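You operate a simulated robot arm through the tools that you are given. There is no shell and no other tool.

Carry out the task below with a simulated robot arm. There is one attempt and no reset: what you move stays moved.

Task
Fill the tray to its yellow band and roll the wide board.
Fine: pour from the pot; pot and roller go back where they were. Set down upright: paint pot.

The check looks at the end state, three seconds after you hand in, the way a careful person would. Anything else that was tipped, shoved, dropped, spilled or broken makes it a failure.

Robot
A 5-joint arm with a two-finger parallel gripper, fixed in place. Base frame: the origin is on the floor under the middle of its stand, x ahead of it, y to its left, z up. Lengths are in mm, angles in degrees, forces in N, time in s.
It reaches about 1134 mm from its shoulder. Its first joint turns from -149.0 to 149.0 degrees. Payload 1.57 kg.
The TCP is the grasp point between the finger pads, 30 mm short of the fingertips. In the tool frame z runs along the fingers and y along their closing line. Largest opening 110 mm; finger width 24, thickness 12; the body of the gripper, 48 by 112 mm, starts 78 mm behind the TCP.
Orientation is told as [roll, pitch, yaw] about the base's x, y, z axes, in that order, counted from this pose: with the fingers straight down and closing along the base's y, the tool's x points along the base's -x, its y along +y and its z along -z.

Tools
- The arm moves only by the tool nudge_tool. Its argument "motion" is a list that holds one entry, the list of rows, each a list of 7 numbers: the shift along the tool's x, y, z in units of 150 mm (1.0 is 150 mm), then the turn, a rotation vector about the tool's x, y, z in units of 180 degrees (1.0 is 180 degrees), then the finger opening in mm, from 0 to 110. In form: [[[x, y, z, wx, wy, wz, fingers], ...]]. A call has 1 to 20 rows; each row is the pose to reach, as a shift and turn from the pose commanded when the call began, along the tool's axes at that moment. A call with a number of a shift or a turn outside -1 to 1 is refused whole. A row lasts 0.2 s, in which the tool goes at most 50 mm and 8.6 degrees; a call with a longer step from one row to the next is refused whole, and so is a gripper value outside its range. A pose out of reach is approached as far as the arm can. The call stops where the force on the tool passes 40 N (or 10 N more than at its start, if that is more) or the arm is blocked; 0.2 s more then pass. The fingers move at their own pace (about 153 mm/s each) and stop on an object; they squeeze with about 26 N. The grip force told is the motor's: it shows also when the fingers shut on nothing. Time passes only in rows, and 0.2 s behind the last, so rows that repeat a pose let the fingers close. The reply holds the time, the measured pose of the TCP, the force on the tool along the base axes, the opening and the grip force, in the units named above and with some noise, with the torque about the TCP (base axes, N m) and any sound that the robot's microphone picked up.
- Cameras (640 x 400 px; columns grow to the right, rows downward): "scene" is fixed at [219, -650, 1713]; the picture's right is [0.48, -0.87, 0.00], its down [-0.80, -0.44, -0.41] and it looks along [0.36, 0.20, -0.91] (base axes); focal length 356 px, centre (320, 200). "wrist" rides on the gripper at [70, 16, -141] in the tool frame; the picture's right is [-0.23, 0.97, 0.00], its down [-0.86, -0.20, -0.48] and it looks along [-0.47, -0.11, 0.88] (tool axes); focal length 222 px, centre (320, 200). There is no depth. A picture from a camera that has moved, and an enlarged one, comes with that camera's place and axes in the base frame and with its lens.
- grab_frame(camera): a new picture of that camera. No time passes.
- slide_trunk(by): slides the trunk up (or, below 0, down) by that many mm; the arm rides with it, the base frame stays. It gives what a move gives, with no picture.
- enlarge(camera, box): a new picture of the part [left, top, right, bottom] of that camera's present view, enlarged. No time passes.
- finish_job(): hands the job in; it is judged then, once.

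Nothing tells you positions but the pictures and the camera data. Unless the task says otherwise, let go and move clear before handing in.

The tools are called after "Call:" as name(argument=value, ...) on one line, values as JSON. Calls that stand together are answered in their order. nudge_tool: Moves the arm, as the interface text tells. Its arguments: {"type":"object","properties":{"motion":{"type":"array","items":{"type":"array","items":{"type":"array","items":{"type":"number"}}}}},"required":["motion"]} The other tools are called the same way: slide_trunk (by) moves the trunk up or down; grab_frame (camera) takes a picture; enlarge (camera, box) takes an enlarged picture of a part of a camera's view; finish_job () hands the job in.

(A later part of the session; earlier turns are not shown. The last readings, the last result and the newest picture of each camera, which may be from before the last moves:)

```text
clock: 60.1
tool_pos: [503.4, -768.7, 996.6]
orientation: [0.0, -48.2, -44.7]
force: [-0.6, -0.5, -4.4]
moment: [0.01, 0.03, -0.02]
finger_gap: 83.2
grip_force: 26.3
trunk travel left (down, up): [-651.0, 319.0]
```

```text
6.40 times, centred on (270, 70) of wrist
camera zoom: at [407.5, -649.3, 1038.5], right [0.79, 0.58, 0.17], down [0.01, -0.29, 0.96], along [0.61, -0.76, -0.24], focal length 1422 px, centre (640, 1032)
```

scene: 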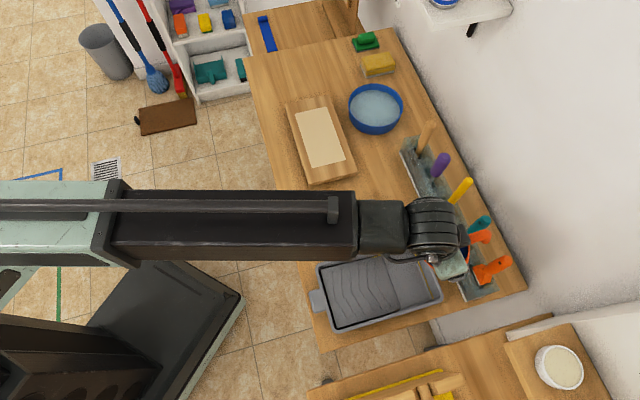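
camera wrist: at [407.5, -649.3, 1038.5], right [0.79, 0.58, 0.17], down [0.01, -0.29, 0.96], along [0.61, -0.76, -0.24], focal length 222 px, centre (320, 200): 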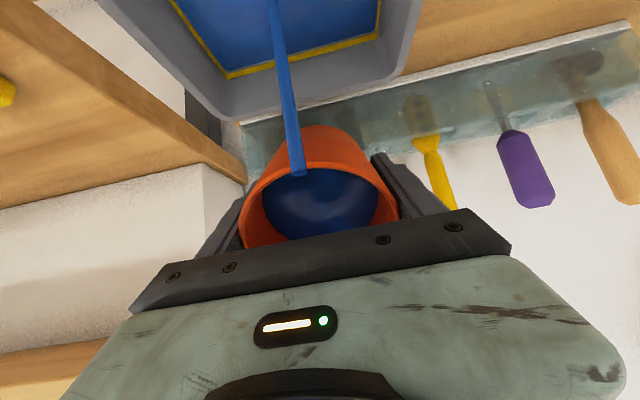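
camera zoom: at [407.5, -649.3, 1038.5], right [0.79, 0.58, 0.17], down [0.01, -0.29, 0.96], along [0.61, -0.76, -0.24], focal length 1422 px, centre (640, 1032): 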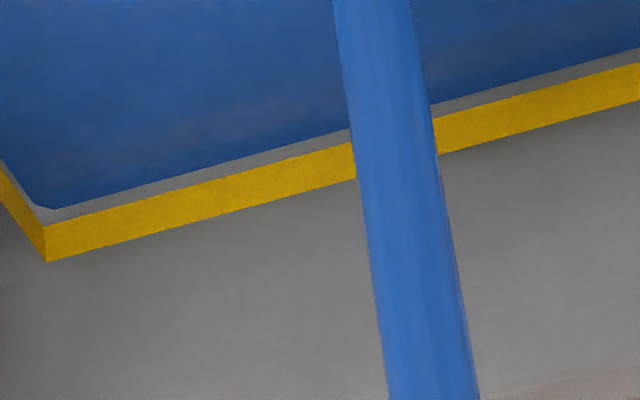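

Call:
nudge_tool(motion=[[[0, 0, 0, 0, 0, 0, 60], [0, 0, 0, 0, 0, 0, 60], [0, 0, 0, 0, 0, 0, 60], [0, 0, 0, 0, 0, 0, 60], [0, 0, 0, 0, 0, 0, 60], [0, 0, 0, 0, 0, 0, 60], [0, 0, 0, 0, 0, 0, 60], [0, 0, 0, 0, 0, 0, 60], [0, 0, 0, 0, 0, 0, 60], [0, 0, 0, 0, 0, 0, 60], [0, 0, 0, 0, 0, 0, 60], [0, 0, 0, 0, 0, 0, 60], [0, 0, 0, 0, 0, 0, 60], [0, 0, 0, 0, 0, 0, 60], [0, 0, 0, 0, 0, 0, 60]]])

Call:
enlarge(camera="wrist", box=[220, 40, 320, 100])

Call:
enlarge(camera="scene", box=[340, 250, 460, 325])

```text
clock: 63.3
tool_pos: [504.7, -768.9, 996.7]
orientation: [0.1, -48.2, -44.8]
force: [0.3, -0.3, -3.4]
moment: [0.02, 0.05, 0.02]
finger_gap: 83.0
grip_force: 26.3
trunk travel left (down, up): [-651.0, 319.0]
```

```text
6.40 times, centred on (270, 70) of wrist
camera zoom: at [407.5, -649.3, 1038.5], right [0.79, 0.58, 0.17], down [0.01, -0.29, 0.96], along [0.61, -0.76, -0.24], focal length 1422 px, centre (640, 1032)
```

zoom: 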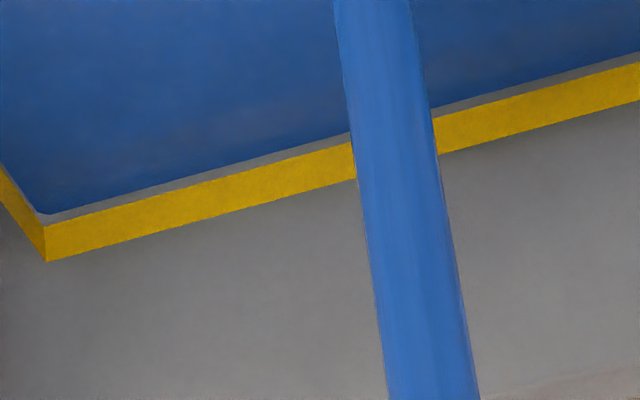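

```text
5.33 times, centred on (400, 288) of scene
camera zoom: at [219.0, -650.0, 1713.0], right [0.48, -0.87, 0.0], down [-0.8, -0.44, -0.41], along [0.36, 0.2, -0.91], focal length 1899 px, centre (-107, -267)
```

zoom: 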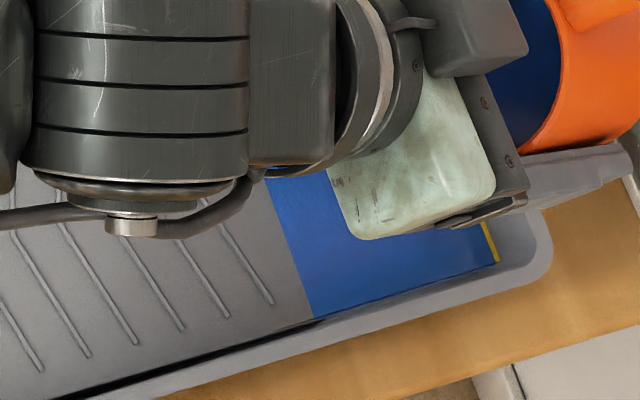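

Call:
nudge_tool(motion=[[[0, 0, 0, 0, 0, 0, 60], [0, 0, 0, 0, 0, 0, 60], [0, 0, 0, 0, 0, 0, 60], [0, 0, 0, 0, 0, 0, 60], [0, 0, 0, 0, 0, 0, 60], [0, 0, 0, 0, 0, 0, 60], [0, 0, 0, 0, 0, 0, 60], [0, 0, 0, 0, 0, 0, 60], [0, 0, 0, 0, 0, 0, 60], [0, 0, 0, 0, 0, 0, 60], [0, 0, 0, 0, 0, 0, 60], [0, 0, 0, 0, 0, 0, 60], [0, 0, 0, 0, 0, 0, 60], [0, 0, 0, 0, 0, 0, 60], [0, 0, 0, 0, 0, 0, 60]]])

Call:
enlarge(camera="wrist", box=[220, 40, 320, 100])

Call:
enlarge(camera="wrist", box=[160, 0, 420, 140])

```text
clock: 66.5
tool_pos: [503.5, -768.8, 997.4]
orientation: [0.0, -48.2, -44.8]
force: [-0.7, -0.5, -3.9]
moment: [0.03, 0.01, 0.03]
finger_gap: 83.0
grip_force: 25.5
trunk travel left (down, up): [-651.0, 319.0]
```

```text
6.40 times, centred on (270, 70) of wrist
camera zoom: at [407.5, -649.3, 1038.5], right [0.79, 0.58, 0.17], down [0.01, -0.29, 0.96], along [0.61, -0.76, -0.24], focal length 1422 px, centre (640, 1032)
```

zoom: 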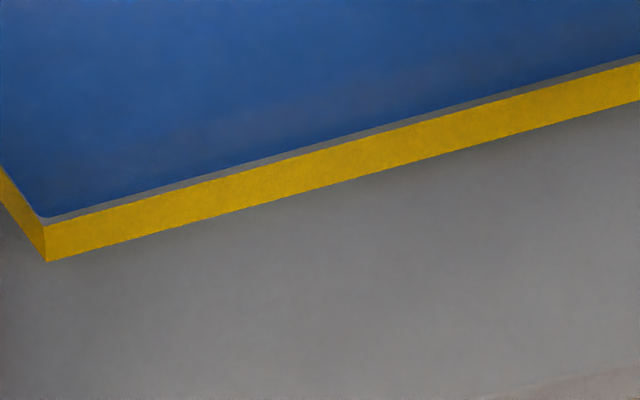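

```text
2.46 times, centred on (290, 70) of wrist
camera zoom: at [407.5, -649.3, 1038.5], right [0.79, 0.58, 0.17], down [0.01, -0.29, 0.96], along [0.61, -0.76, -0.24], focal length 547 px, centre (394, 520)
```

zoom: 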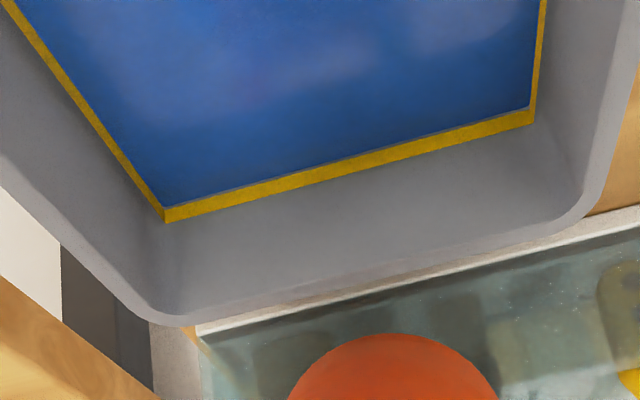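

The stream stopped at 48°, with the level just under the band's lower edge. I'll go to 53° in small steps to bring it into the band.

Call:
slide_trunk(by=-12)

Call:
nudge_tool(motion=[[[-0.0283, 0, -0.0254, 0, -0.0106, 0, 60], [-0.059, 0, -0.053, 0, -0.0217, 0, 60], [-0.059, 0, -0.053, 0, -0.0217, 0, 60], [-0.059, 0, -0.053, 0, -0.0217, 0, 60], [-0.059, 0, -0.053, 0, -0.0217, 0, 60], [-0.059, 0, -0.053, 0, -0.0217, 0, 60], [-0.059, 0, -0.053, 0, -0.0217, 0, 60], [-0.059, 0, -0.053, 0, -0.0217, 0, 60], [-0.059, 0, -0.053, 0, -0.0217, 0, 60]]])

Call:
grab_frame(camera="wrist")

Call:
enlarge(camera="wrist", box=[200, 20, 320, 95])

```text
clock: 67.1
tool_pos: [503.6, -768.5, 984.9]
orientation: [0.1, -48.1, -44.8]
force: [0.5, 0.0, -3.3]
moment: [0.01, 0.03, -0.01]
finger_gap: 82.9
grip_force: 26.0
trunk travel left (down, up): [-639.0, 331.0]
```

```text
clock: 69.1
tool_pos: [503.3, -769.1, 997.9]
orientation: [0.1, -52.0, -44.8]
force: [-1.1, -0.7, -3.4]
moment: [0.04, 0.02, -0.02]
finger_gap: 83.1
grip_force: 25.8
trunk travel left (down, up): [-639.0, 331.0]
```

```text
taken
camera wrist: at [404.7, -647.5, 1028.5], right [0.78, 0.59, 0.18], down [-0.03, -0.25, 0.97], along [0.62, -0.77, -0.17], focal length 222 px, centre (320, 200)
```

wrist: 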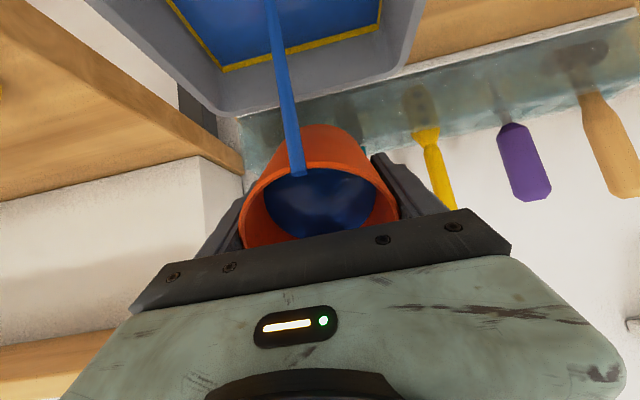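

```text
5.33 times, centred on (260, 58) of wrist
camera zoom: at [404.7, -647.5, 1028.5], right [0.78, 0.59, 0.18], down [-0.03, -0.25, 0.97], along [0.62, -0.77, -0.17], focal length 1185 px, centre (640, 960)
```

zoom: 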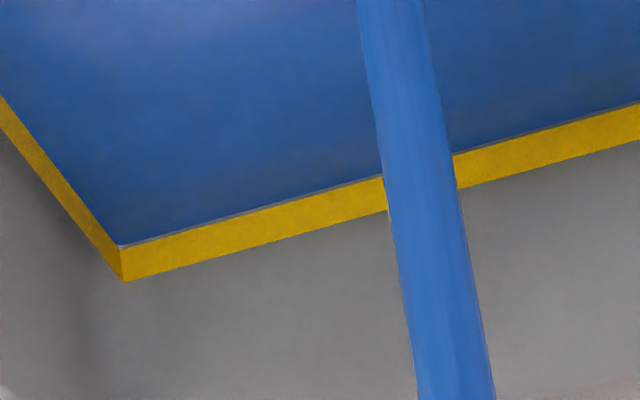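

Call:
nudge_tool(motion=[[[0, 0, 0, 0, 0, 0, 60], [0, 0, 0, 0, 0, 0, 60], [0, 0, 0, 0, 0, 0, 60], [0, 0, 0, 0, 0, 0, 60], [0, 0, 0, 0, 0, 0, 60], [0, 0, 0, 0, 0, 0, 60], [0, 0, 0, 0, 0, 0, 60], [0, 0, 0, 0, 0, 0, 60], [0, 0, 0, 0, 0, 0, 60], [0, 0, 0, 0, 0, 0, 60]]])

Call:
enlarge(camera="wrist", box=[200, 20, 320, 95])

Call:
enlarge(camera="scene", box=[340, 250, 460, 325])

```text
clock: 71.3
tool_pos: [504.2, -769.5, 996.6]
orientation: [0.1, -51.9, -44.7]
force: [-0.1, 0.1, -2.5]
moment: [0.06, 0.05, 0.0]
finger_gap: 82.9
grip_force: 25.9
trunk travel left (down, up): [-639.0, 331.0]
```

```text
5.33 times, centred on (260, 58) of wrist
camera zoom: at [404.7, -647.5, 1028.5], right [0.78, 0.59, 0.18], down [-0.03, -0.25, 0.97], along [0.62, -0.77, -0.17], focal length 1185 px, centre (640, 960)
```

zoom: 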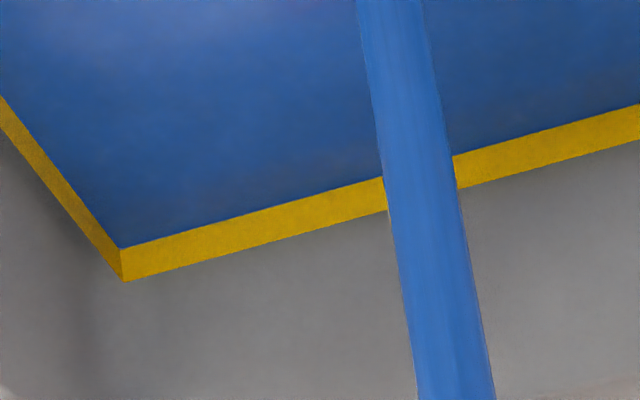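

```text
5.33 times, centred on (400, 288) of scene
camera zoom: at [219.0, -650.0, 1713.0], right [0.48, -0.87, 0.0], down [-0.8, -0.44, -0.41], along [0.36, 0.2, -0.91], focal length 1899 px, centre (-107, -267)
```

zoom: 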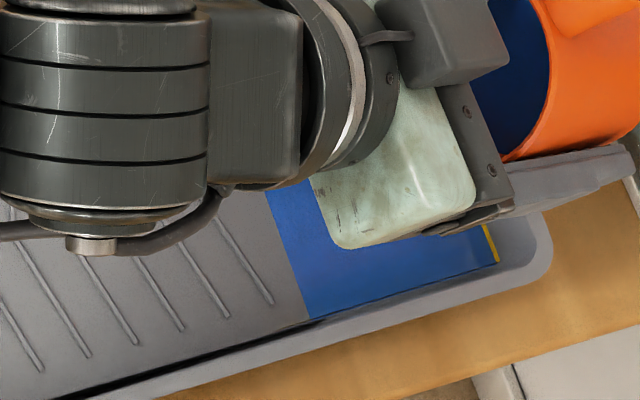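

The level has just reached the band's lower edge. I'll continue a little so it sits inside the band, with allowance for what the roller takes up.

Call:
nudge_tool(motion=[[[0, 0, 0, 0, 0, 0, 60], [0, 0, 0, 0, 0, 0, 60], [0, 0, 0, 0, 0, 0, 60], [0, 0, 0, 0, 0, 0, 60], [0, 0, 0, 0, 0, 0, 60], [0, 0, 0, 0, 0, 0, 60], [0, 0, 0, 0, 0, 0, 60], [0, 0, 0, 0, 0, 0, 60], [0, 0, 0, 0, 0, 0, 60], [0, 0, 0, 0, 0, 0, 60], [0, 0, 0, 0, 0, 0, 60], [0, 0, 0, 0, 0, 0, 60], [0, 0, 0, 0, 0, 0, 60], [0, 0, 0, 0, 0, 0, 60], [0, 0, 0, 0, 0, 0, 60]]])

Call:
enlarge(camera="wrist", box=[200, 20, 320, 95])

```text
clock: 74.5
tool_pos: [502.8, -768.0, 996.5]
orientation: [0.1, -51.9, -44.9]
force: [0.3, 0.0, -3.4]
moment: [0.0, 0.06, 0.01]
finger_gap: 83.3
grip_force: 25.9
trunk travel left (down, up): [-639.0, 331.0]
```

```text
5.33 times, centred on (260, 58) of wrist
camera zoom: at [404.7, -647.5, 1028.5], right [0.78, 0.59, 0.18], down [-0.03, -0.25, 0.97], along [0.62, -0.77, -0.17], focal length 1185 px, centre (640, 960)
```

zoom: 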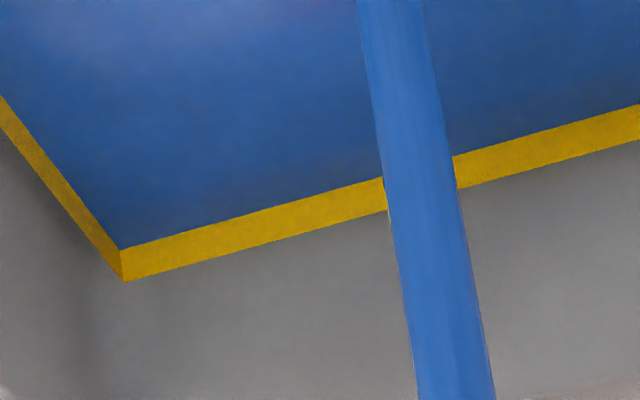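

Call:
nudge_tool(motion=[[[-0.026, 0, -0.0204, 0, -0.0086, 0, 60], [-0.0519, 0, -0.0407, 0, -0.0172, 0, 60], [-0.0519, 0, -0.0407, 0, -0.0172, 0, 60], [-0.0519, 0, -0.0407, 0, -0.0172, 0, 60], [-0.0519, 0, -0.0407, 0, -0.0172, 0, 60], [-0.0519, 0, -0.0407, 0, -0.0172, 0, 60], [-0.0519, 0, -0.0407, 0, -0.0172, 0, 60], [-0.0519, 0, -0.0407, 0, -0.0172, 0, 60], [-0.0519, 0, -0.0407, 0, -0.0172, 0, 60], [-0.0519, 0, -0.0407, 0, -0.0172, 0, 60]]])

Call:
enlarge(camera="wrist", box=[200, 10, 320, 85])

Call:
grab_frame(camera="wrist")

```text
clock: 76.7
tool_pos: [503.6, -767.6, 1007.7]
orientation: [0.2, -55.0, -44.9]
force: [1.2, 0.4, -3.4]
moment: [0.0, 0.0, -0.02]
finger_gap: 83.1
grip_force: 25.9
trunk travel left (down, up): [-639.0, 331.0]
```

```text
5.33 times, centred on (260, 48) of wrist
camera zoom: at [403.8, -646.0, 1030.4], right [0.78, 0.6, 0.19], down [-0.07, -0.21, 0.97], along [0.62, -0.77, -0.12], focal length 1185 px, centre (640, 1013)
```

zoom: 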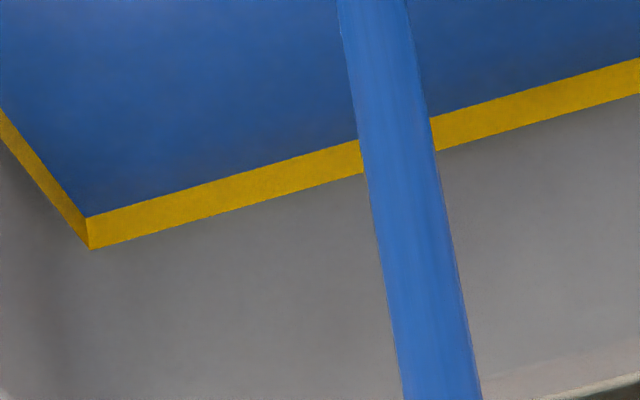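

```text
taken
camera wrist: at [403.8, -646.0, 1030.4], right [0.78, 0.6, 0.19], down [-0.07, -0.21, 0.97], along [0.62, -0.77, -0.12], focal length 222 px, centre (320, 200)
```

wrist: 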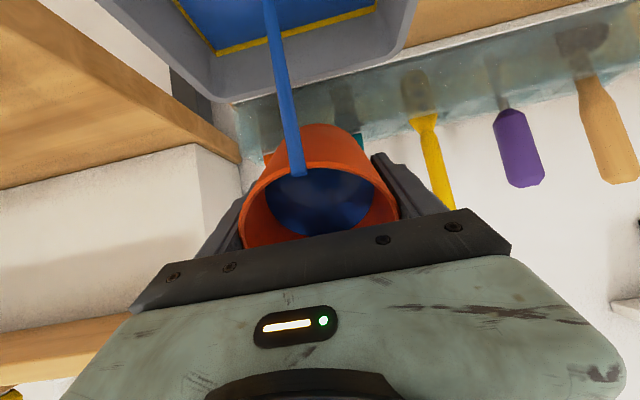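

Call:
nudge_tool(motion=[[[0, 0, 0, 0, 0, 0, 60], [0, 0, 0, 0, 0, 0, 60], [0, 0, 0, 0, 0, 0, 60], [0, 0, 0, 0, 0, 0, 60], [0, 0, 0, 0, 0, 0, 60], [0, 0, 0, 0, 0, 0, 60], [0, 0, 0, 0, 0, 0, 60], [0, 0, 0, 0, 0, 0, 60], [0, 0, 0, 0, 0, 0, 60], [0, 0, 0, 0, 0, 0, 60], [0, 0, 0, 0, 0, 0, 60], [0, 0, 0, 0, 0, 0, 60], [0, 0, 0, 0, 0, 0, 60], [0, 0, 0, 0, 0, 0, 60], [0, 0, 0, 0, 0, 0, 60]]])

Call:
enlarge(camera="wrist", box=[200, 10, 320, 85])

Call:
enlarge(camera="scene", box=[340, 250, 460, 325])

```text
clock: 79.9
tool_pos: [502.8, -767.4, 1007.5]
orientation: [0.1, -54.9, -44.7]
force: [0.1, 0.3, -2.9]
moment: [0.04, 0.02, 0.02]
finger_gap: 83.0
grip_force: 26.0
trunk travel left (down, up): [-639.0, 331.0]
```

```text
5.33 times, centred on (260, 48) of wrist
camera zoom: at [403.8, -646.0, 1030.4], right [0.78, 0.6, 0.19], down [-0.07, -0.21, 0.97], along [0.62, -0.77, -0.12], focal length 1185 px, centre (640, 1013)
```

zoom: 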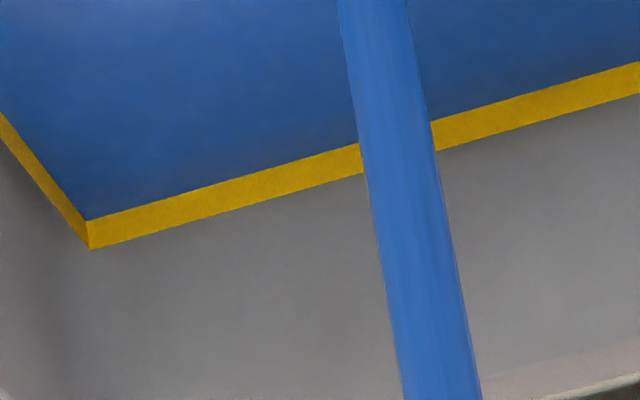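

```text
5.33 times, centred on (400, 288) of scene
camera zoom: at [219.0, -650.0, 1713.0], right [0.48, -0.87, 0.0], down [-0.8, -0.44, -0.41], along [0.36, 0.2, -0.91], focal length 1899 px, centre (-107, -267)
```

zoom: 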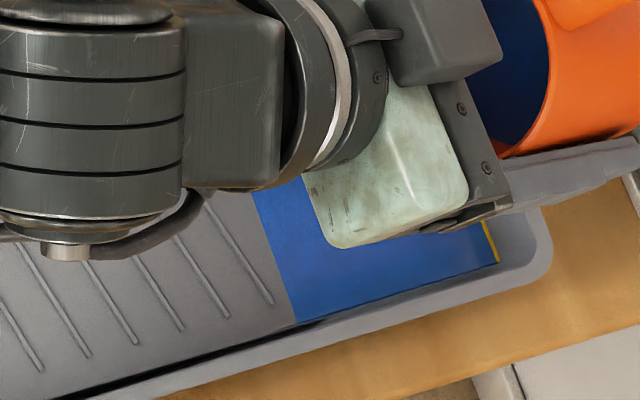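

The paint is now about a fifth of the way up the band. I'll continue pouring toward mid-band.

Call:
nudge_tool(motion=[[[0, 0, 0, 0, 0, 0, 60], [0, 0, 0, 0, 0, 0, 60], [0, 0, 0, 0, 0, 0, 60], [0, 0, 0, 0, 0, 0, 60], [0, 0, 0, 0, 0, 0, 60], [0, 0, 0, 0, 0, 0, 60], [0, 0, 0, 0, 0, 0, 60], [0, 0, 0, 0, 0, 0, 60], [0, 0, 0, 0, 0, 0, 60], [0, 0, 0, 0, 0, 0, 60], [0, 0, 0, 0, 0, 0, 60], [0, 0, 0, 0, 0, 0, 60], [0, 0, 0, 0, 0, 0, 60], [0, 0, 0, 0, 0, 0, 60], [0, 0, 0, 0, 0, 0, 60]]])

Call:
enlarge(camera="wrist", box=[200, 10, 320, 85])

Call:
grab_frame(camera="wrist")

```text
clock: 83.1
tool_pos: [503.2, -768.3, 1007.1]
orientation: [0.1, -54.9, -44.7]
force: [0.2, 0.1, -3.4]
moment: [0.04, 0.0, 0.0]
finger_gap: 82.9
grip_force: 25.9
trunk travel left (down, up): [-639.0, 331.0]
```

```text
5.33 times, centred on (260, 48) of wrist
camera zoom: at [403.8, -646.0, 1030.4], right [0.78, 0.6, 0.19], down [-0.07, -0.21, 0.97], along [0.62, -0.77, -0.12], focal length 1185 px, centre (640, 1013)
```

zoom: 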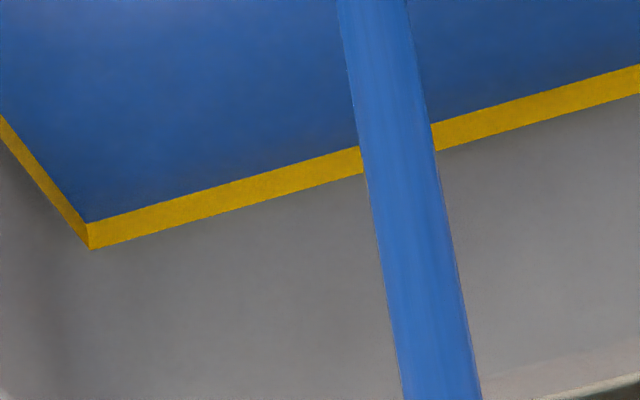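

```text
taken
camera wrist: at [403.8, -646.0, 1030.4], right [0.78, 0.6, 0.19], down [-0.07, -0.21, 0.97], along [0.62, -0.77, -0.12], focal length 222 px, centre (320, 200)
```

wrist: 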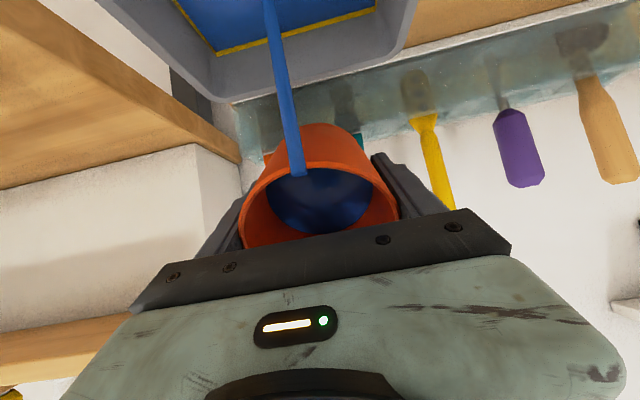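

Call:
nudge_tool(motion=[[[-0.0376, 0, -0.0264, 0, -0.0117, 0, 60], [-0.0376, 0, -0.0264, 0, -0.0117, 0, 60], [-0.0376, 0, -0.0264, 0, -0.0117, 0, 60], [-0.0376, 0, -0.0264, 0, -0.0117, 0, 60], [-0.0376, 0, -0.0264, 0, -0.0117, 0, 60], [-0.0376, 0, -0.0264, 0, -0.0117, 0, 60], [-0.0376, 0, -0.0264, 0, -0.0117, 0, 60], [-0.0376, 0, -0.0264, 0, -0.0117, 0, 60], [-0.0376, 0, -0.0264, 0, -0.0117, 0, 60], [-0.0376, 0, -0.0264, 0, -0.0117, 0, 60], [-0.0376, 0, -0.0264, 0, -0.0117, 0, 60], [-0.0376, 0, -0.0264, 0, -0.0117, 0, 60]]])

Call:
enlarge(camera="wrist", box=[200, 5, 320, 80])

Call:
enlarge(camera="scene", box=[400, 285, 460, 325])

```text
clock: 85.7
tool_pos: [503.1, -768.9, 1014.4]
orientation: [0.1, -57.1, -44.8]
force: [-1.0, 0.3, -3.4]
moment: [0.0, 0.06, -0.02]
finger_gap: 83.1
grip_force: 26.4
trunk travel left (down, up): [-639.0, 331.0]
```

```text
5.33 times, centred on (260, 42) of wrist
camera zoom: at [403.0, -645.0, 1032.0], right [0.77, 0.6, 0.19], down [-0.1, -0.19, 0.98], along [0.63, -0.77, -0.09], focal length 1185 px, centre (640, 1040)
```

zoom: 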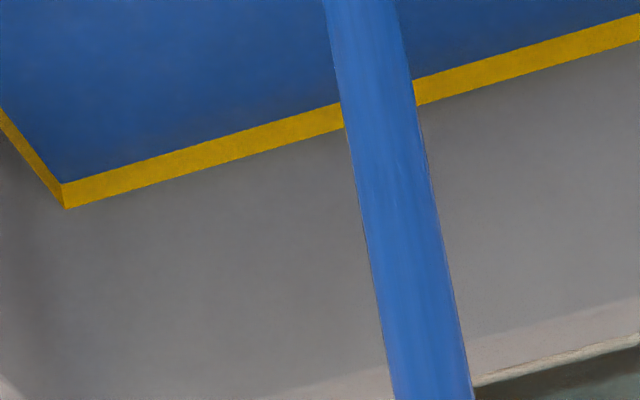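

```text
10.00 times, centred on (430, 305) of scene
camera zoom: at [219.0, -650.0, 1713.0], right [0.48, -0.87, 0.0], down [-0.8, -0.44, -0.41], along [0.36, 0.2, -0.91], focal length 3561 px, centre (-780, -850)
```

zoom: 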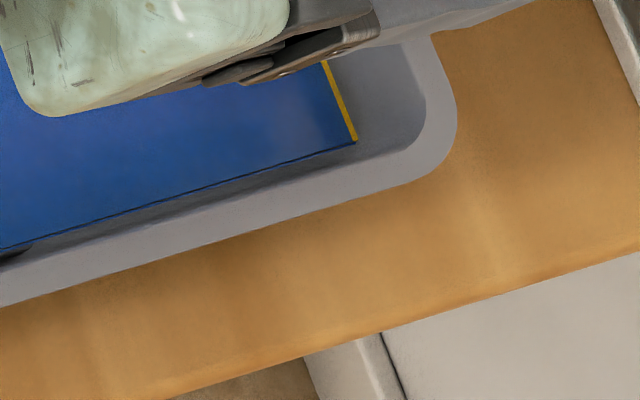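

Call:
nudge_tool(motion=[[[0, 0, 0, 0, 0, 0, 60], [0, 0, 0, 0, 0, 0, 60], [0, 0, 0, 0, 0, 0, 60], [0, 0, 0, 0, 0, 0, 60], [0, 0, 0, 0, 0, 0, 60], [0, 0, 0, 0, 0, 0, 60], [0, 0, 0, 0, 0, 0, 60], [0, 0, 0, 0, 0, 0, 60], [0, 0, 0, 0, 0, 0, 60], [0, 0, 0, 0, 0, 0, 60], [0, 0, 0, 0, 0, 0, 60], [0, 0, 0, 0, 0, 0, 60], [0, 0, 0, 0, 0, 0, 60]]])

Call:
enlarge(camera="wrist", box=[200, 5, 320, 80])

```text
clock: 88.5
tool_pos: [503.5, -768.9, 1015.4]
orientation: [0.1, -57.0, -44.8]
force: [0.3, 0.0, -2.5]
moment: [0.01, 0.04, 0.0]
finger_gap: 82.8
grip_force: 26.2
trunk travel left (down, up): [-639.0, 331.0]
```

```text
5.33 times, centred on (260, 42) of wrist
camera zoom: at [403.0, -645.1, 1032.0], right [0.77, 0.6, 0.19], down [-0.1, -0.19, 0.98], along [0.63, -0.77, -0.09], focal length 1185 px, centre (640, 1040)
```

zoom: 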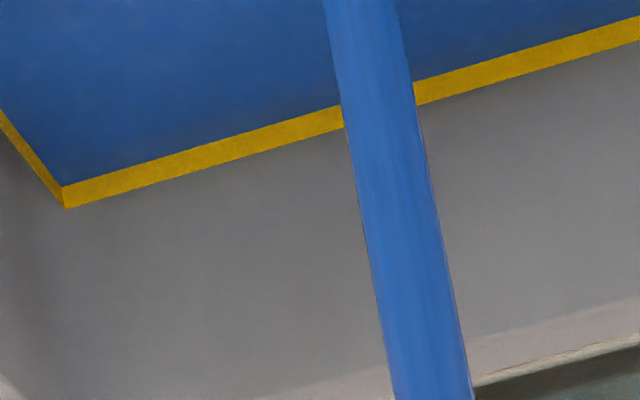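

Call:
nudge_tool(motion=[[[0, 0, 0, 0, 0, 0, 60], [0, 0, 0, 0, 0, 0, 60], [0, 0, 0, 0, 0, 0, 60], [0, 0, 0, 0, 0, 0, 60], [0, 0, 0, 0, 0, 0, 60], [0, 0, 0, 0, 0, 0, 60], [0, 0, 0, 0, 0, 0, 60], [0, 0, 0, 0, 0, 0, 60], [0, 0, 0, 0, 0, 0, 60], [0, 0, 0, 0, 0, 0, 60], [0, 0, 0, 0, 0, 0, 60], [0, 0, 0, 0, 0, 0, 60], [0, 0, 0, 0, 0, 0, 60], [0, 0, 0, 0, 0, 0, 60], [0, 0, 0, 0, 0, 0, 60]]])

Call:
enlarge(camera="wrist", box=[200, 5, 320, 80])

```text
clock: 91.7
tool_pos: [502.4, -768.8, 1015.8]
orientation: [0.1, -57.1, -44.7]
force: [0.1, 0.2, -2.2]
moment: [0.01, 0.02, 0.0]
finger_gap: 83.1
grip_force: 26.4
trunk travel left (down, up): [-639.0, 331.0]
```

```text
5.33 times, centred on (260, 42) of wrist
camera zoom: at [403.0, -645.0, 1032.0], right [0.77, 0.6, 0.19], down [-0.1, -0.19, 0.98], along [0.63, -0.77, -0.09], focal length 1185 px, centre (640, 1040)
```

zoom: 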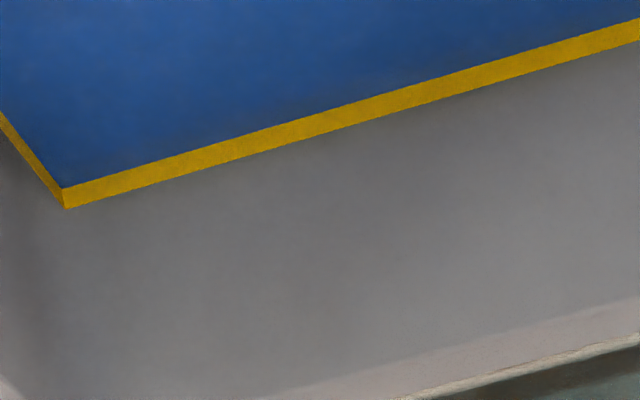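

The stream has stopped and the paint sits about 40–45% up the band. I'll raise the trunk first, then bring the mug upright well above the tray.

Call:
slide_trunk(by=115)

Call:
nudge_tool(motion=[[[0.1252, 0, 0.0813, 0, 0.0389, 0, 60], [0.2382, 0, 0.1547, 0, 0.0778, 0, 60], [0.3372, 0, 0.2189, 0, 0.1167, 0, 60], [0.4205, 0, 0.273, 0, 0.1556, 0, 60], [0.4876, 0, 0.3166, 0, 0.1944, 0, 60], [0.5373, 0, 0.3489, 0, 0.2333, 0, 60], [0.5681, 0, 0.3689, 0, 0.2722, 0, 60], [0.5804, 0, 0.3769, 0, 0.3169, 0, 60]]])

Call:
grab_frame(camera="wrist")

Call:
grab_frame(camera="scene")

```text
clock: 93.2
tool_pos: [502.3, -769.1, 1129.7]
orientation: [0.1, -57.1, -44.8]
force: [0.5, 0.4, -3.1]
moment: [0.0, 0.03, -0.03]
finger_gap: 83.2
grip_force: 26.3
trunk travel left (down, up): [-754.0, 216.0]
```

```text
clock: 95.0
tool_pos: [503.3, -768.1, 1020.5]
orientation: [0.0, 0.0, -44.8]
force: [0.2, 0.1, -2.9]
moment: [0.0, 0.02, 0.0]
finger_gap: 82.9
grip_force: 25.9
out of reach, approached as far as the arm can: row 4, 5, 6, 7, 8
trunk travel left (down, up): [-754.0, 216.0]
```

```text
taken
camera wrist: at [466.1, -705.8, 1161.2], right [0.85, 0.53, 0.0], down [0.47, -0.74, 0.48], along [0.25, -0.4, -0.88], focal length 222 px, centre (320, 200)
```

wrist: 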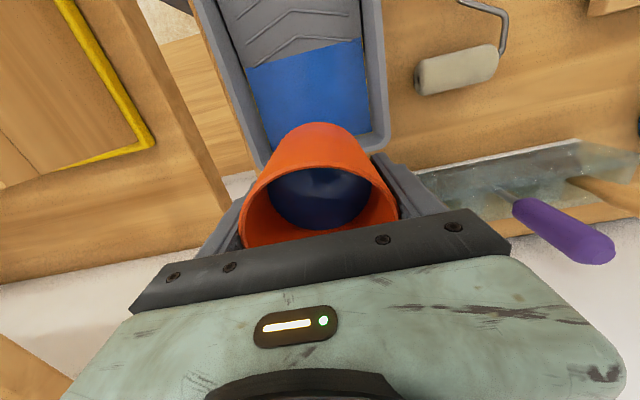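

```text
taken
```

scene: 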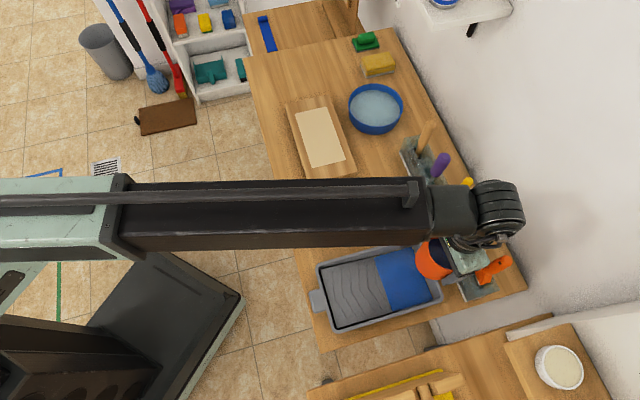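

The mug is upright, the tray is filled and nothing is spilled. I'll carry the mug back along the same path.

Call:
nudge_tool(motion=[[[0.076, 0.125, 0, 0, 0, 0, 60], [0.153, 0.25, 0, 0, 0, 0, 60], [0.229, 0.375, 0, 0, 0, 0, 60], [0.306, 0.5, 0, 0, 0, 0, 60], [0.382, 0.625, 0, 0, 0, 0, 60], [0.458, 0.75, 0, 0, 0, 0, 60], [0.535, 0.875, 0, 0, 0, 0, 60], [0.611, 1.0, 0, 0, 0, 0, 60]]])

Call:
nudge_tool(motion=[[[0.01, 0.118, 0, 0, 0, 0, 60], [0.02, 0.236, 0, 0, 0, 0, 60], [0.03, 0.354, 0, 0, 0, 0, 60], [0.04, 0.471, 0, 0, 0, 0, 60], [0.05, 0.589, 0, 0, 0, 0, 60], [0.06, 0.707, 0, 0, 0, 0, 60], [0.071, 0.825, 0, 0, 0, 0, 60]]])

Call:
nudge_tool(motion=[[[0.008, 0.104, 0, 0, 0, -0.0417, 60], [0.015, 0.209, 0, 0, 0, -0.0833, 60], [0.023, 0.313, 0, 0, 0, -0.125, 60], [0.03, 0.417, 0, 0, 0, -0.1667, 60], [0.038, 0.521, 0, 0, 0, -0.2083, 60], [0.046, 0.626, 0, 0, 0, -0.25, 60], [0.053, 0.73, 0, 0, 0, -0.2917, 60], [0.061, 0.834, 0, 0, 0, -0.3333, 60]]])

Call:
grab_frame(camera="scene")

```text
clock: 96.8
tool_pos: [544.9, -597.5, 1021.3]
orientation: [0.0, -0.1, -44.7]
force: [0.2, 0.6, -3.7]
moment: [0.05, 0.04, 0.04]
finger_gap: 83.2
grip_force: 25.9
trunk travel left (down, up): [-754.0, 216.0]
```

```text
clock: 98.3
tool_pos: [623.0, -499.0, 1021.7]
orientation: [0.0, -0.1, -44.8]
force: [0.2, -0.1, -2.2]
moment: [0.01, 0.0, -0.02]
finger_gap: 83.0
grip_force: 26.4
trunk travel left (down, up): [-754.0, 216.0]
```

```text
clock: 100.2
tool_pos: [703.3, -406.5, 1019.8]
orientation: [0.0, -0.1, 15.4]
force: [0.6, -0.1, -3.3]
moment: [0.01, 0.03, -0.02]
finger_gap: 83.3
grip_force: 25.8
trunk travel left (down, up): [-754.0, 216.0]
```

```text
taken
```

scene: 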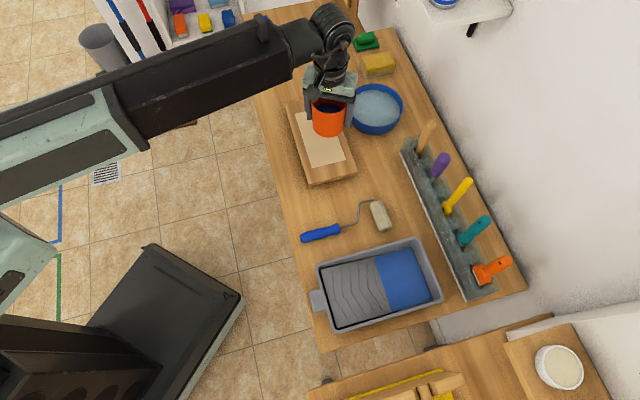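

Call:
nudge_tool(motion=[[[-0.114, 0.071, 0, 0, 0, -0.0414, 60], [-0.229, 0.142, 0, 0, 0, -0.0828, 60], [-0.343, 0.213, 0, 0, 0, -0.1242, 60], [-0.457, 0.284, 0, 0, 0, -0.1656, 60], [-0.572, 0.354, 0, 0, 0, -0.2069, 60], [-0.686, 0.425, 0, 0, 0, -0.2483, 60], [-0.8, 0.496, 0, 0, 0, -0.2897, 60], [-0.915, 0.567, 0, 0, 0, -0.3311, 60]]])

```text
clock: 102.0
tool_pos: [813.2, -286.3, 1021.1]
orientation: [-0.1, 0.0, 75.0]
force: [0.7, 0.1, -3.2]
moment: [-0.04, 0.02, 0.0]
finger_gap: 83.1
grip_force: 25.7
trunk travel left (down, up): [-754.0, 216.0]
```

Call:
nudge_tool(motion=[[[-0.11, -0.057, 0, 0, 0, -0.0416, 60], [-0.22, -0.114, 0, 0, 0, -0.0832, 60], [-0.33, -0.171, 0, 0, 0, -0.1248, 60], [-0.44, -0.229, 0, 0, 0, -0.1664, 60], [-0.55, -0.286, 0, 0, 0, -0.208, 60], [-0.66, -0.343, 0, 0, 0, -0.2496, 60], [-0.77, -0.4, 0, 0, 0, -0.2912, 60], [-0.88, -0.457, 0, 0, 0, -0.3328, 60], [-0.88, -0.457, 0, 0, 0, -0.3328, 60]]])

Call:
grab_frame(camera="wrist")

Call:
grab_frame(camera="scene")

```text
clock: 104.0
tool_pos: [915.5, -177.4, 1020.7]
orientation: [0.1, 0.0, 134.9]
force: [-0.5, -0.1, -4.0]
moment: [-0.05, -0.02, -0.02]
finger_gap: 82.9
grip_force: 26.1
trunk travel left (down, up): [-754.0, 216.0]
```

```text
taken
camera wrist: at [953.4, -236.6, 1161.3], right [-0.85, -0.53, 0.0], down [-0.46, 0.75, 0.48], along [-0.25, 0.41, -0.88], focal length 222 px, centre (320, 200)
```

wrist: 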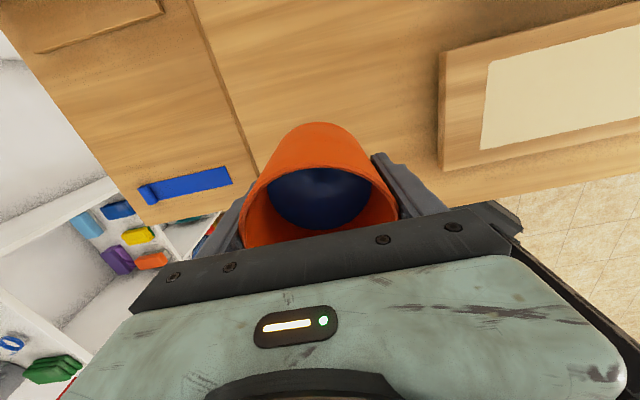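

```text
taken
```

scene: 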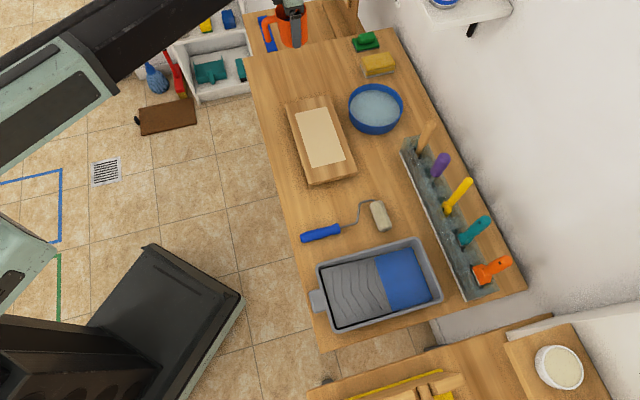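

I'm back above the mug's spot. I'll make a 2 mm correction, then lower to the original grasp height in steps.

Call:
nudge_tool(motion=[[[-0.0118, 0.0052, 0, 0, 0, 0, 60], [-0.0118, 0.0052, 0, 0, 0, 0, 60]]])

Call:
slide_trunk(by=-110)

Call:
slide_trunk(by=-7)

Call:
enlarge(camera="scene", box=[240, 0, 360, 90])

Call:
grab_frame(camera="wrist")

```text
clock: 104.5
tool_pos: [913.9, -177.4, 1020.9]
orientation: [-0.1, 0.1, 134.7]
force: [0.6, -0.6, -2.9]
moment: [-0.02, -0.04, -0.03]
finger_gap: 82.8
grip_force: 25.7
trunk travel left (down, up): [-754.0, 216.0]
```

```text
clock: 106.0
tool_pos: [914.8, -176.5, 911.1]
orientation: [0.0, 0.1, 134.8]
force: [-0.3, 0.1, -2.7]
moment: [-0.06, -0.07, 0.01]
finger_gap: 83.1
grip_force: 26.4
trunk travel left (down, up): [-644.0, 326.0]
```

```text
clock: 106.5
tool_pos: [914.6, -176.8, 902.7]
orientation: [0.0, 0.1, 134.8]
force: [-0.1, 0.1, -2.2]
moment: [-0.04, -0.03, -0.02]
finger_gap: 82.8
grip_force: 26.2
trunk travel left (down, up): [-637.0, 333.0]
```

```text
4.44 times, centred on (300, 45) of scene
camera zoom: at [219.0, -650.0, 1713.0], right [0.48, -0.87, 0.0], down [-0.8, -0.44, -0.41], along [0.36, 0.2, -0.91], focal length 1583 px, centre (409, 889)
```

zoom: 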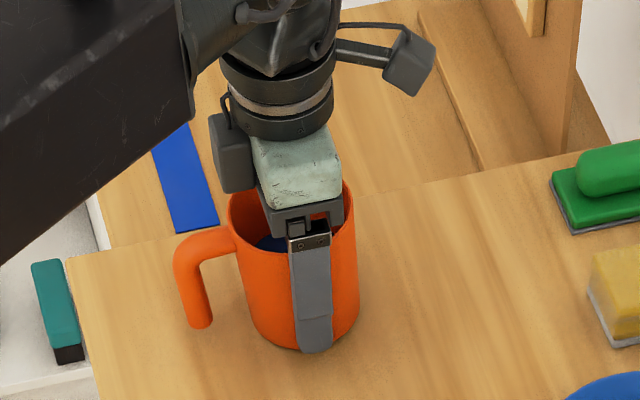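

```text
taken
camera wrist: at [951.5, -236.5, 1044.2], right [-0.85, -0.52, 0.0], down [-0.46, 0.75, 0.48], along [-0.25, 0.41, -0.88], focal length 222 px, centre (320, 200)
```

wrist: 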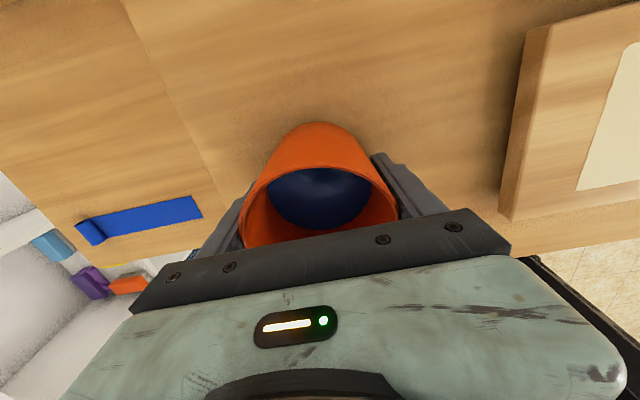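

The mug looks slightly rotated in the grip after pouring, with its bottom swung a few degrees. I'll measure that before setting it down.

Call:
enlarge(camera="scene", box=[262, 30, 318, 75])

Call:
enlarge(camera="wrist", box=[220, 100, 420, 260])

```text
8.89 times, centred on (290, 52) of scene
camera zoom: at [219.0, -650.0, 1713.0], right [0.48, -0.87, 0.0], down [-0.8, -0.44, -0.41], along [0.36, 0.2, -0.91], focal length 3165 px, centre (587, 1511)
```

zoom: 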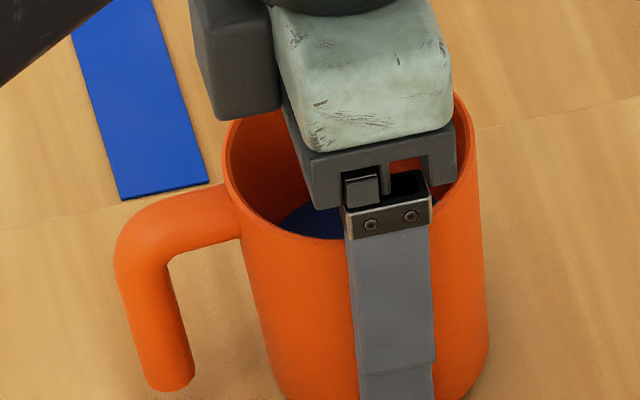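

```text
2.50 times, centred on (320, 180) of wrist
camera zoom: at [951.5, -236.5, 1044.2], right [-0.85, -0.52, 0.0], down [-0.46, 0.75, 0.48], along [-0.25, 0.41, -0.88], focal length 555 px, centre (320, 250)
```

zoom: 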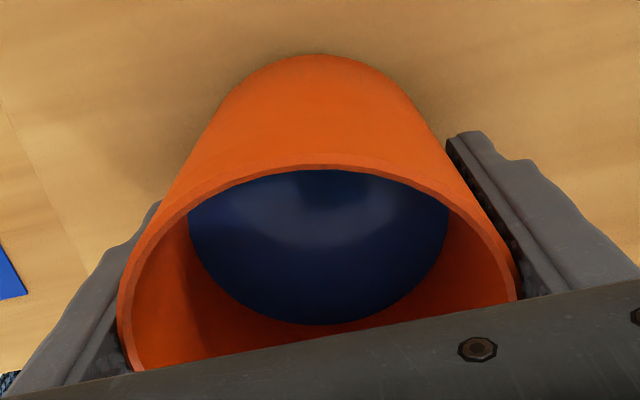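

The mug leans about 3° toward its handle within the grip. I'll counter-tilt the tool 3° so the base is flat, then finish lowering.

Call:
nudge_tool(motion=[[[0, 0, 0, 0, -0.0167, 0, 60], [0, 0, 0, 0, -0.0167, 0, 60]]])

Call:
enlarge(camera="scene", box=[254, 30, 326, 85])

```text
clock: 107.1
tool_pos: [913.5, -177.7, 903.1]
orientation: [0.1, -2.9, 134.8]
force: [0.4, -0.4, -2.5]
moment: [-0.04, -0.03, -0.01]
finger_gap: 83.0
grip_force: 25.7
trunk travel left (down, up): [-637.0, 333.0]
```

```text
7.27 times, centred on (290, 58) of scene
camera zoom: at [219.0, -650.0, 1713.0], right [0.48, -0.87, 0.0], down [-0.8, -0.44, -0.41], along [0.36, 0.2, -0.91], focal length 2590 px, centre (538, 1236)
```

zoom: 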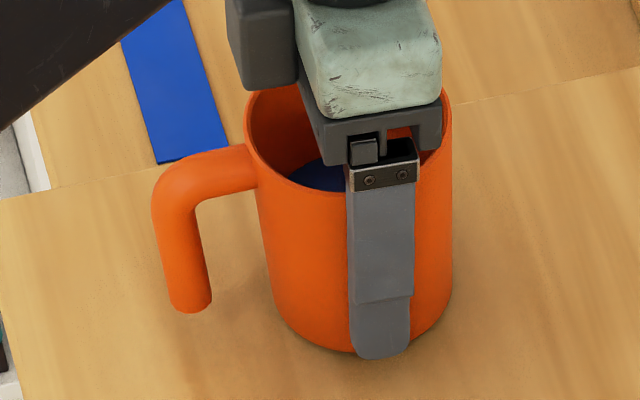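

The mug now looks vertical. I'll lower the last few millimetres while watching the force.

Call:
slide_trunk(by=-3)

Call:
slide_trunk(by=-1.5)

```text
clock: 107.7
tool_pos: [913.5, -177.0, 900.5]
orientation: [-0.2, -2.9, 134.8]
force: [2.6, -1.2, 6.8]
moment: [0.15, 0.08, -0.07]
finger_gap: 82.9
grip_force: 26.1
trunk travel left (down, up): [-634.0, 336.0]
```

```text
clock: 108.2
tool_pos: [912.7, -176.9, 900.7]
orientation: [-0.1, -2.9, 134.7]
force: [9.8, -2.0, 23.6]
moment: [0.07, 0.26, -0.01]
finger_gap: 83.3
grip_force: 26.4
trunk travel left (down, up): [-633.0, 337.0]
```

The mug is firmly on the bench, so I'll ease off slightly and then open the fingers.

Call:
slide_trunk(by=1.2)

Call:
nudge_tool(motion=[[[0, 0, 0, 0, 0, 0, 84], [0, 0, 0, 0, 0, 0, 88], [0, 0, 0, 0, 0, 0, 95], [0, 0, 0, 0, 0, 0, 103], [0, 0, 0, 0, 0, 0, 110], [0, 0, 0, 0, 0, 0, 110]]])

Call:
enlarge(camera="scene", box=[254, 20, 334, 85])

Call:
grab_frame(camera="wrist")

```text
clock: 108.7
tool_pos: [911.6, -175.9, 902.3]
orientation: [0.0, -2.9, 134.7]
force: [2.4, 0.2, 6.9]
moment: [0.15, 0.13, 0.0]
finger_gap: 83.1
grip_force: 26.6
trunk travel left (down, up): [-634.0, 336.0]
```

```text
clock: 110.1
tool_pos: [913.4, -176.7, 900.9]
orientation: [0.0, -2.9, 134.7]
force: [-0.4, -0.2, 0.3]
moment: [0.02, 0.02, 0.02]
finger_gap: 110.2
grip_force: 0.1
trunk travel left (down, up): [-634.0, 336.0]
```

```text
6.15 times, centred on (294, 52) of scene
camera zoom: at [219.0, -650.0, 1713.0], right [0.48, -0.87, 0.0], down [-0.8, -0.44, -0.41], along [0.36, 0.2, -0.91], focal length 2191 px, centre (480, 1108)
```

zoom: 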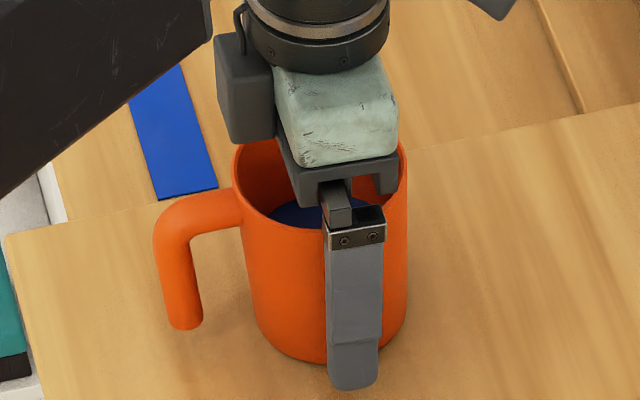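

```text
taken
camera wrist: at [956.2, -240.9, 1037.7], right [-0.85, -0.52, 0.01], down [-0.44, 0.73, 0.52], along [-0.28, 0.44, -0.85], focal length 222 px, centre (320, 200)
```

wrist: 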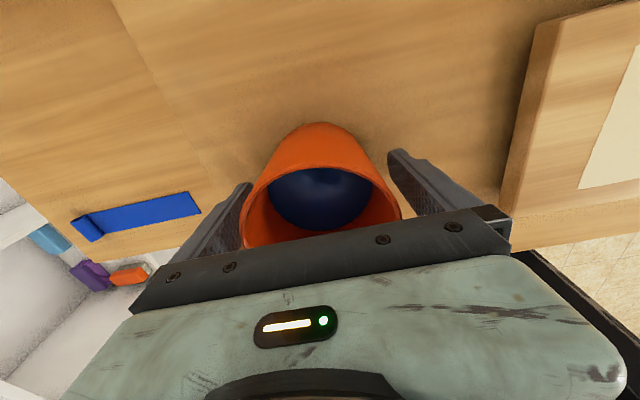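

The mug is released and upright. I'll raise straight up clear of it.

Call:
slide_trunk(by=60)

Call:
slide_trunk(by=110)

Call:
grab_frame(camera="scene")

Call:
enlarge(camera="scene", box=[250, 20, 330, 90])

Call:
enlarge(camera="scene", box=[300, 225, 460, 325])

```text
clock: 111.1
tool_pos: [913.8, -176.2, 961.0]
orientation: [0.0, -2.9, 134.8]
force: [0.0, 0.3, 0.4]
moment: [-0.03, -0.02, -0.01]
finger_gap: 110.0
grip_force: 0.1
trunk travel left (down, up): [-694.0, 276.0]
```

```text
clock: 112.5
tool_pos: [914.4, -176.8, 1071.5]
orientation: [0.0, -2.9, 134.8]
force: [0.5, 0.8, 0.3]
moment: [-0.01, -0.02, -0.02]
finger_gap: 109.9
grip_force: 0.0
trunk travel left (down, up): [-804.0, 166.0]
```

```text
taken
```

scene: 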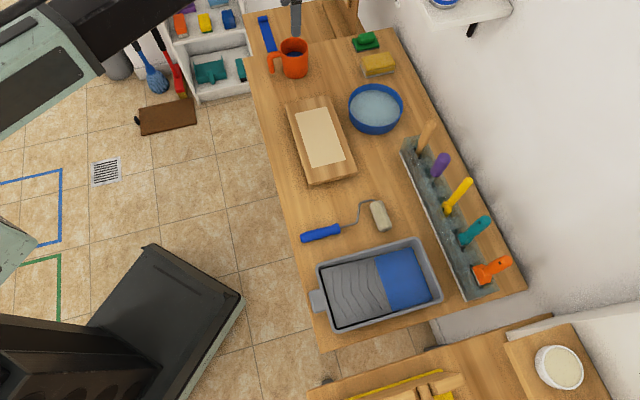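

```text
5.71 times, centred on (290, 55) of scene
camera zoom: at [219.0, -650.0, 1713.0], right [0.48, -0.87, 0.0], down [-0.8, -0.44, -0.41], along [0.36, 0.2, -0.91], focal length 2035 px, centre (491, 1029)
```

zoom: 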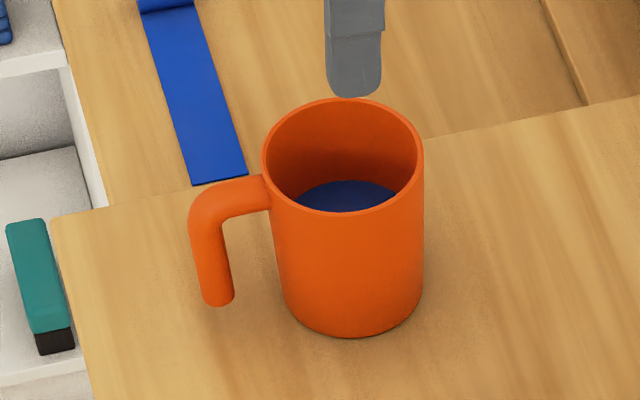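

```text
4.00 times, centred on (380, 275) of scene
camera zoom: at [219.0, -650.0, 1713.0], right [0.48, -0.87, 0.0], down [-0.8, -0.44, -0.41], along [0.36, 0.2, -0.91], focal length 1424 px, centre (80, -100)
```

zoom: 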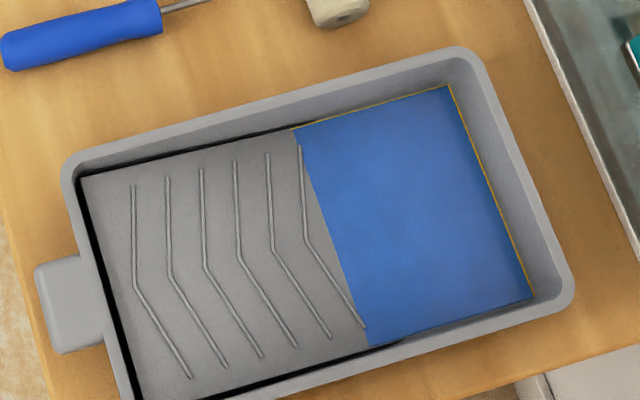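

The mug is back within about 3 mm of its original spot and stands upright, and the tray paint sits in the yellow band. Next is the roller: I'll straighten the tool and travel above the roller handle.

Call:
nudge_tool(motion=[[[0, 0, 0, 0, 0.0161, 0, 110], [0, 0, 0, 0, 0.0161, 0, 110]]])

Call:
nudge_tool(motion=[[[0.007, 0.125, 0, 0, 0, 0.0417, 110], [0.014, 0.25, 0, 0, 0, 0.0833, 110], [0.02, 0.375, 0, 0, 0, 0.125, 110], [0.027, 0.5, 0, 0, 0, 0.1667, 110], [0.034, 0.625, 0, 0, 0, 0.2083, 110], [0.04, 0.75, 0, 0, 0, 0.25, 110], [0.047, 0.875, 0, 0, 0, 0.2917, 110], [0.055, 1.0, 0, 0, 0, 0.3333, 110]]])

Call:
nudge_tool(motion=[[[0.119, 0.06, 0, 0, 0, 0.0417, 110], [0.238, 0.12, 0, 0, 0, 0.0833, 110], [0.357, 0.18, 0, 0, 0, 0.125, 110], [0.476, 0.24, 0, 0, 0, 0.1667, 110], [0.595, 0.3, 0, 0, 0, 0.2083, 110], [0.714, 0.36, 0, 0, 0, 0.25, 110], [0.833, 0.42, 0, 0, 0, 0.2917, 110], [0.951, 0.481, 0, 0, 0, 0.3333, 110]]])

Call:
nudge_tool(motion=[[[0.104, -0.019, 0, 0, 0, 0.0417, 110], [0.208, -0.038, 0, 0, 0, 0.0833, 110], [0.311, -0.056, 0, 0, 0, 0.125, 110], [0.415, -0.075, 0, 0, 0, 0.1667, 110], [0.519, -0.094, 0, 0, 0, 0.2083, 110], [0.623, -0.113, 0, 0, 0, 0.25, 110], [0.726, -0.131, 0, 0, 0, 0.2917, 110], [0.83, -0.15, 0, 0, 0, 0.3311, 110]]])

```text
clock: 113.1
tool_pos: [914.4, -176.0, 1068.9]
orientation: [-0.1, 0.0, 134.8]
force: [0.4, 0.3, -1.0]
moment: [-0.03, 0.01, 0.01]
finger_gap: 110.1
grip_force: 0.1
trunk travel left (down, up): [-804.0, 166.0]
```

```text
clock: 114.9
tool_pos: [810.5, -288.3, 1071.3]
orientation: [0.1, -0.1, 74.5]
force: [-0.4, -0.5, 0.3]
moment: [-0.03, -0.02, -0.01]
finger_gap: 110.0
grip_force: 0.0
trunk travel left (down, up): [-804.0, 166.0]
```

```text
clock: 116.7
tool_pos: [703.1, -405.6, 1070.4]
orientation: [0.0, 0.0, 14.6]
force: [0.0, 0.1, 0.0]
moment: [0.02, -0.02, -0.01]
finger_gap: 110.1
grip_force: 0.0
trunk travel left (down, up): [-804.0, 166.0]
```

```text
clock: 118.5
tool_pos: [592.2, -459.8, 1070.6]
orientation: [0.1, 0.0, -45.0]
force: [-0.2, -0.4, -0.4]
moment: [0.01, -0.04, 0.01]
finger_gap: 109.9
grip_force: 0.0
trunk travel left (down, up): [-804.0, 166.0]
```

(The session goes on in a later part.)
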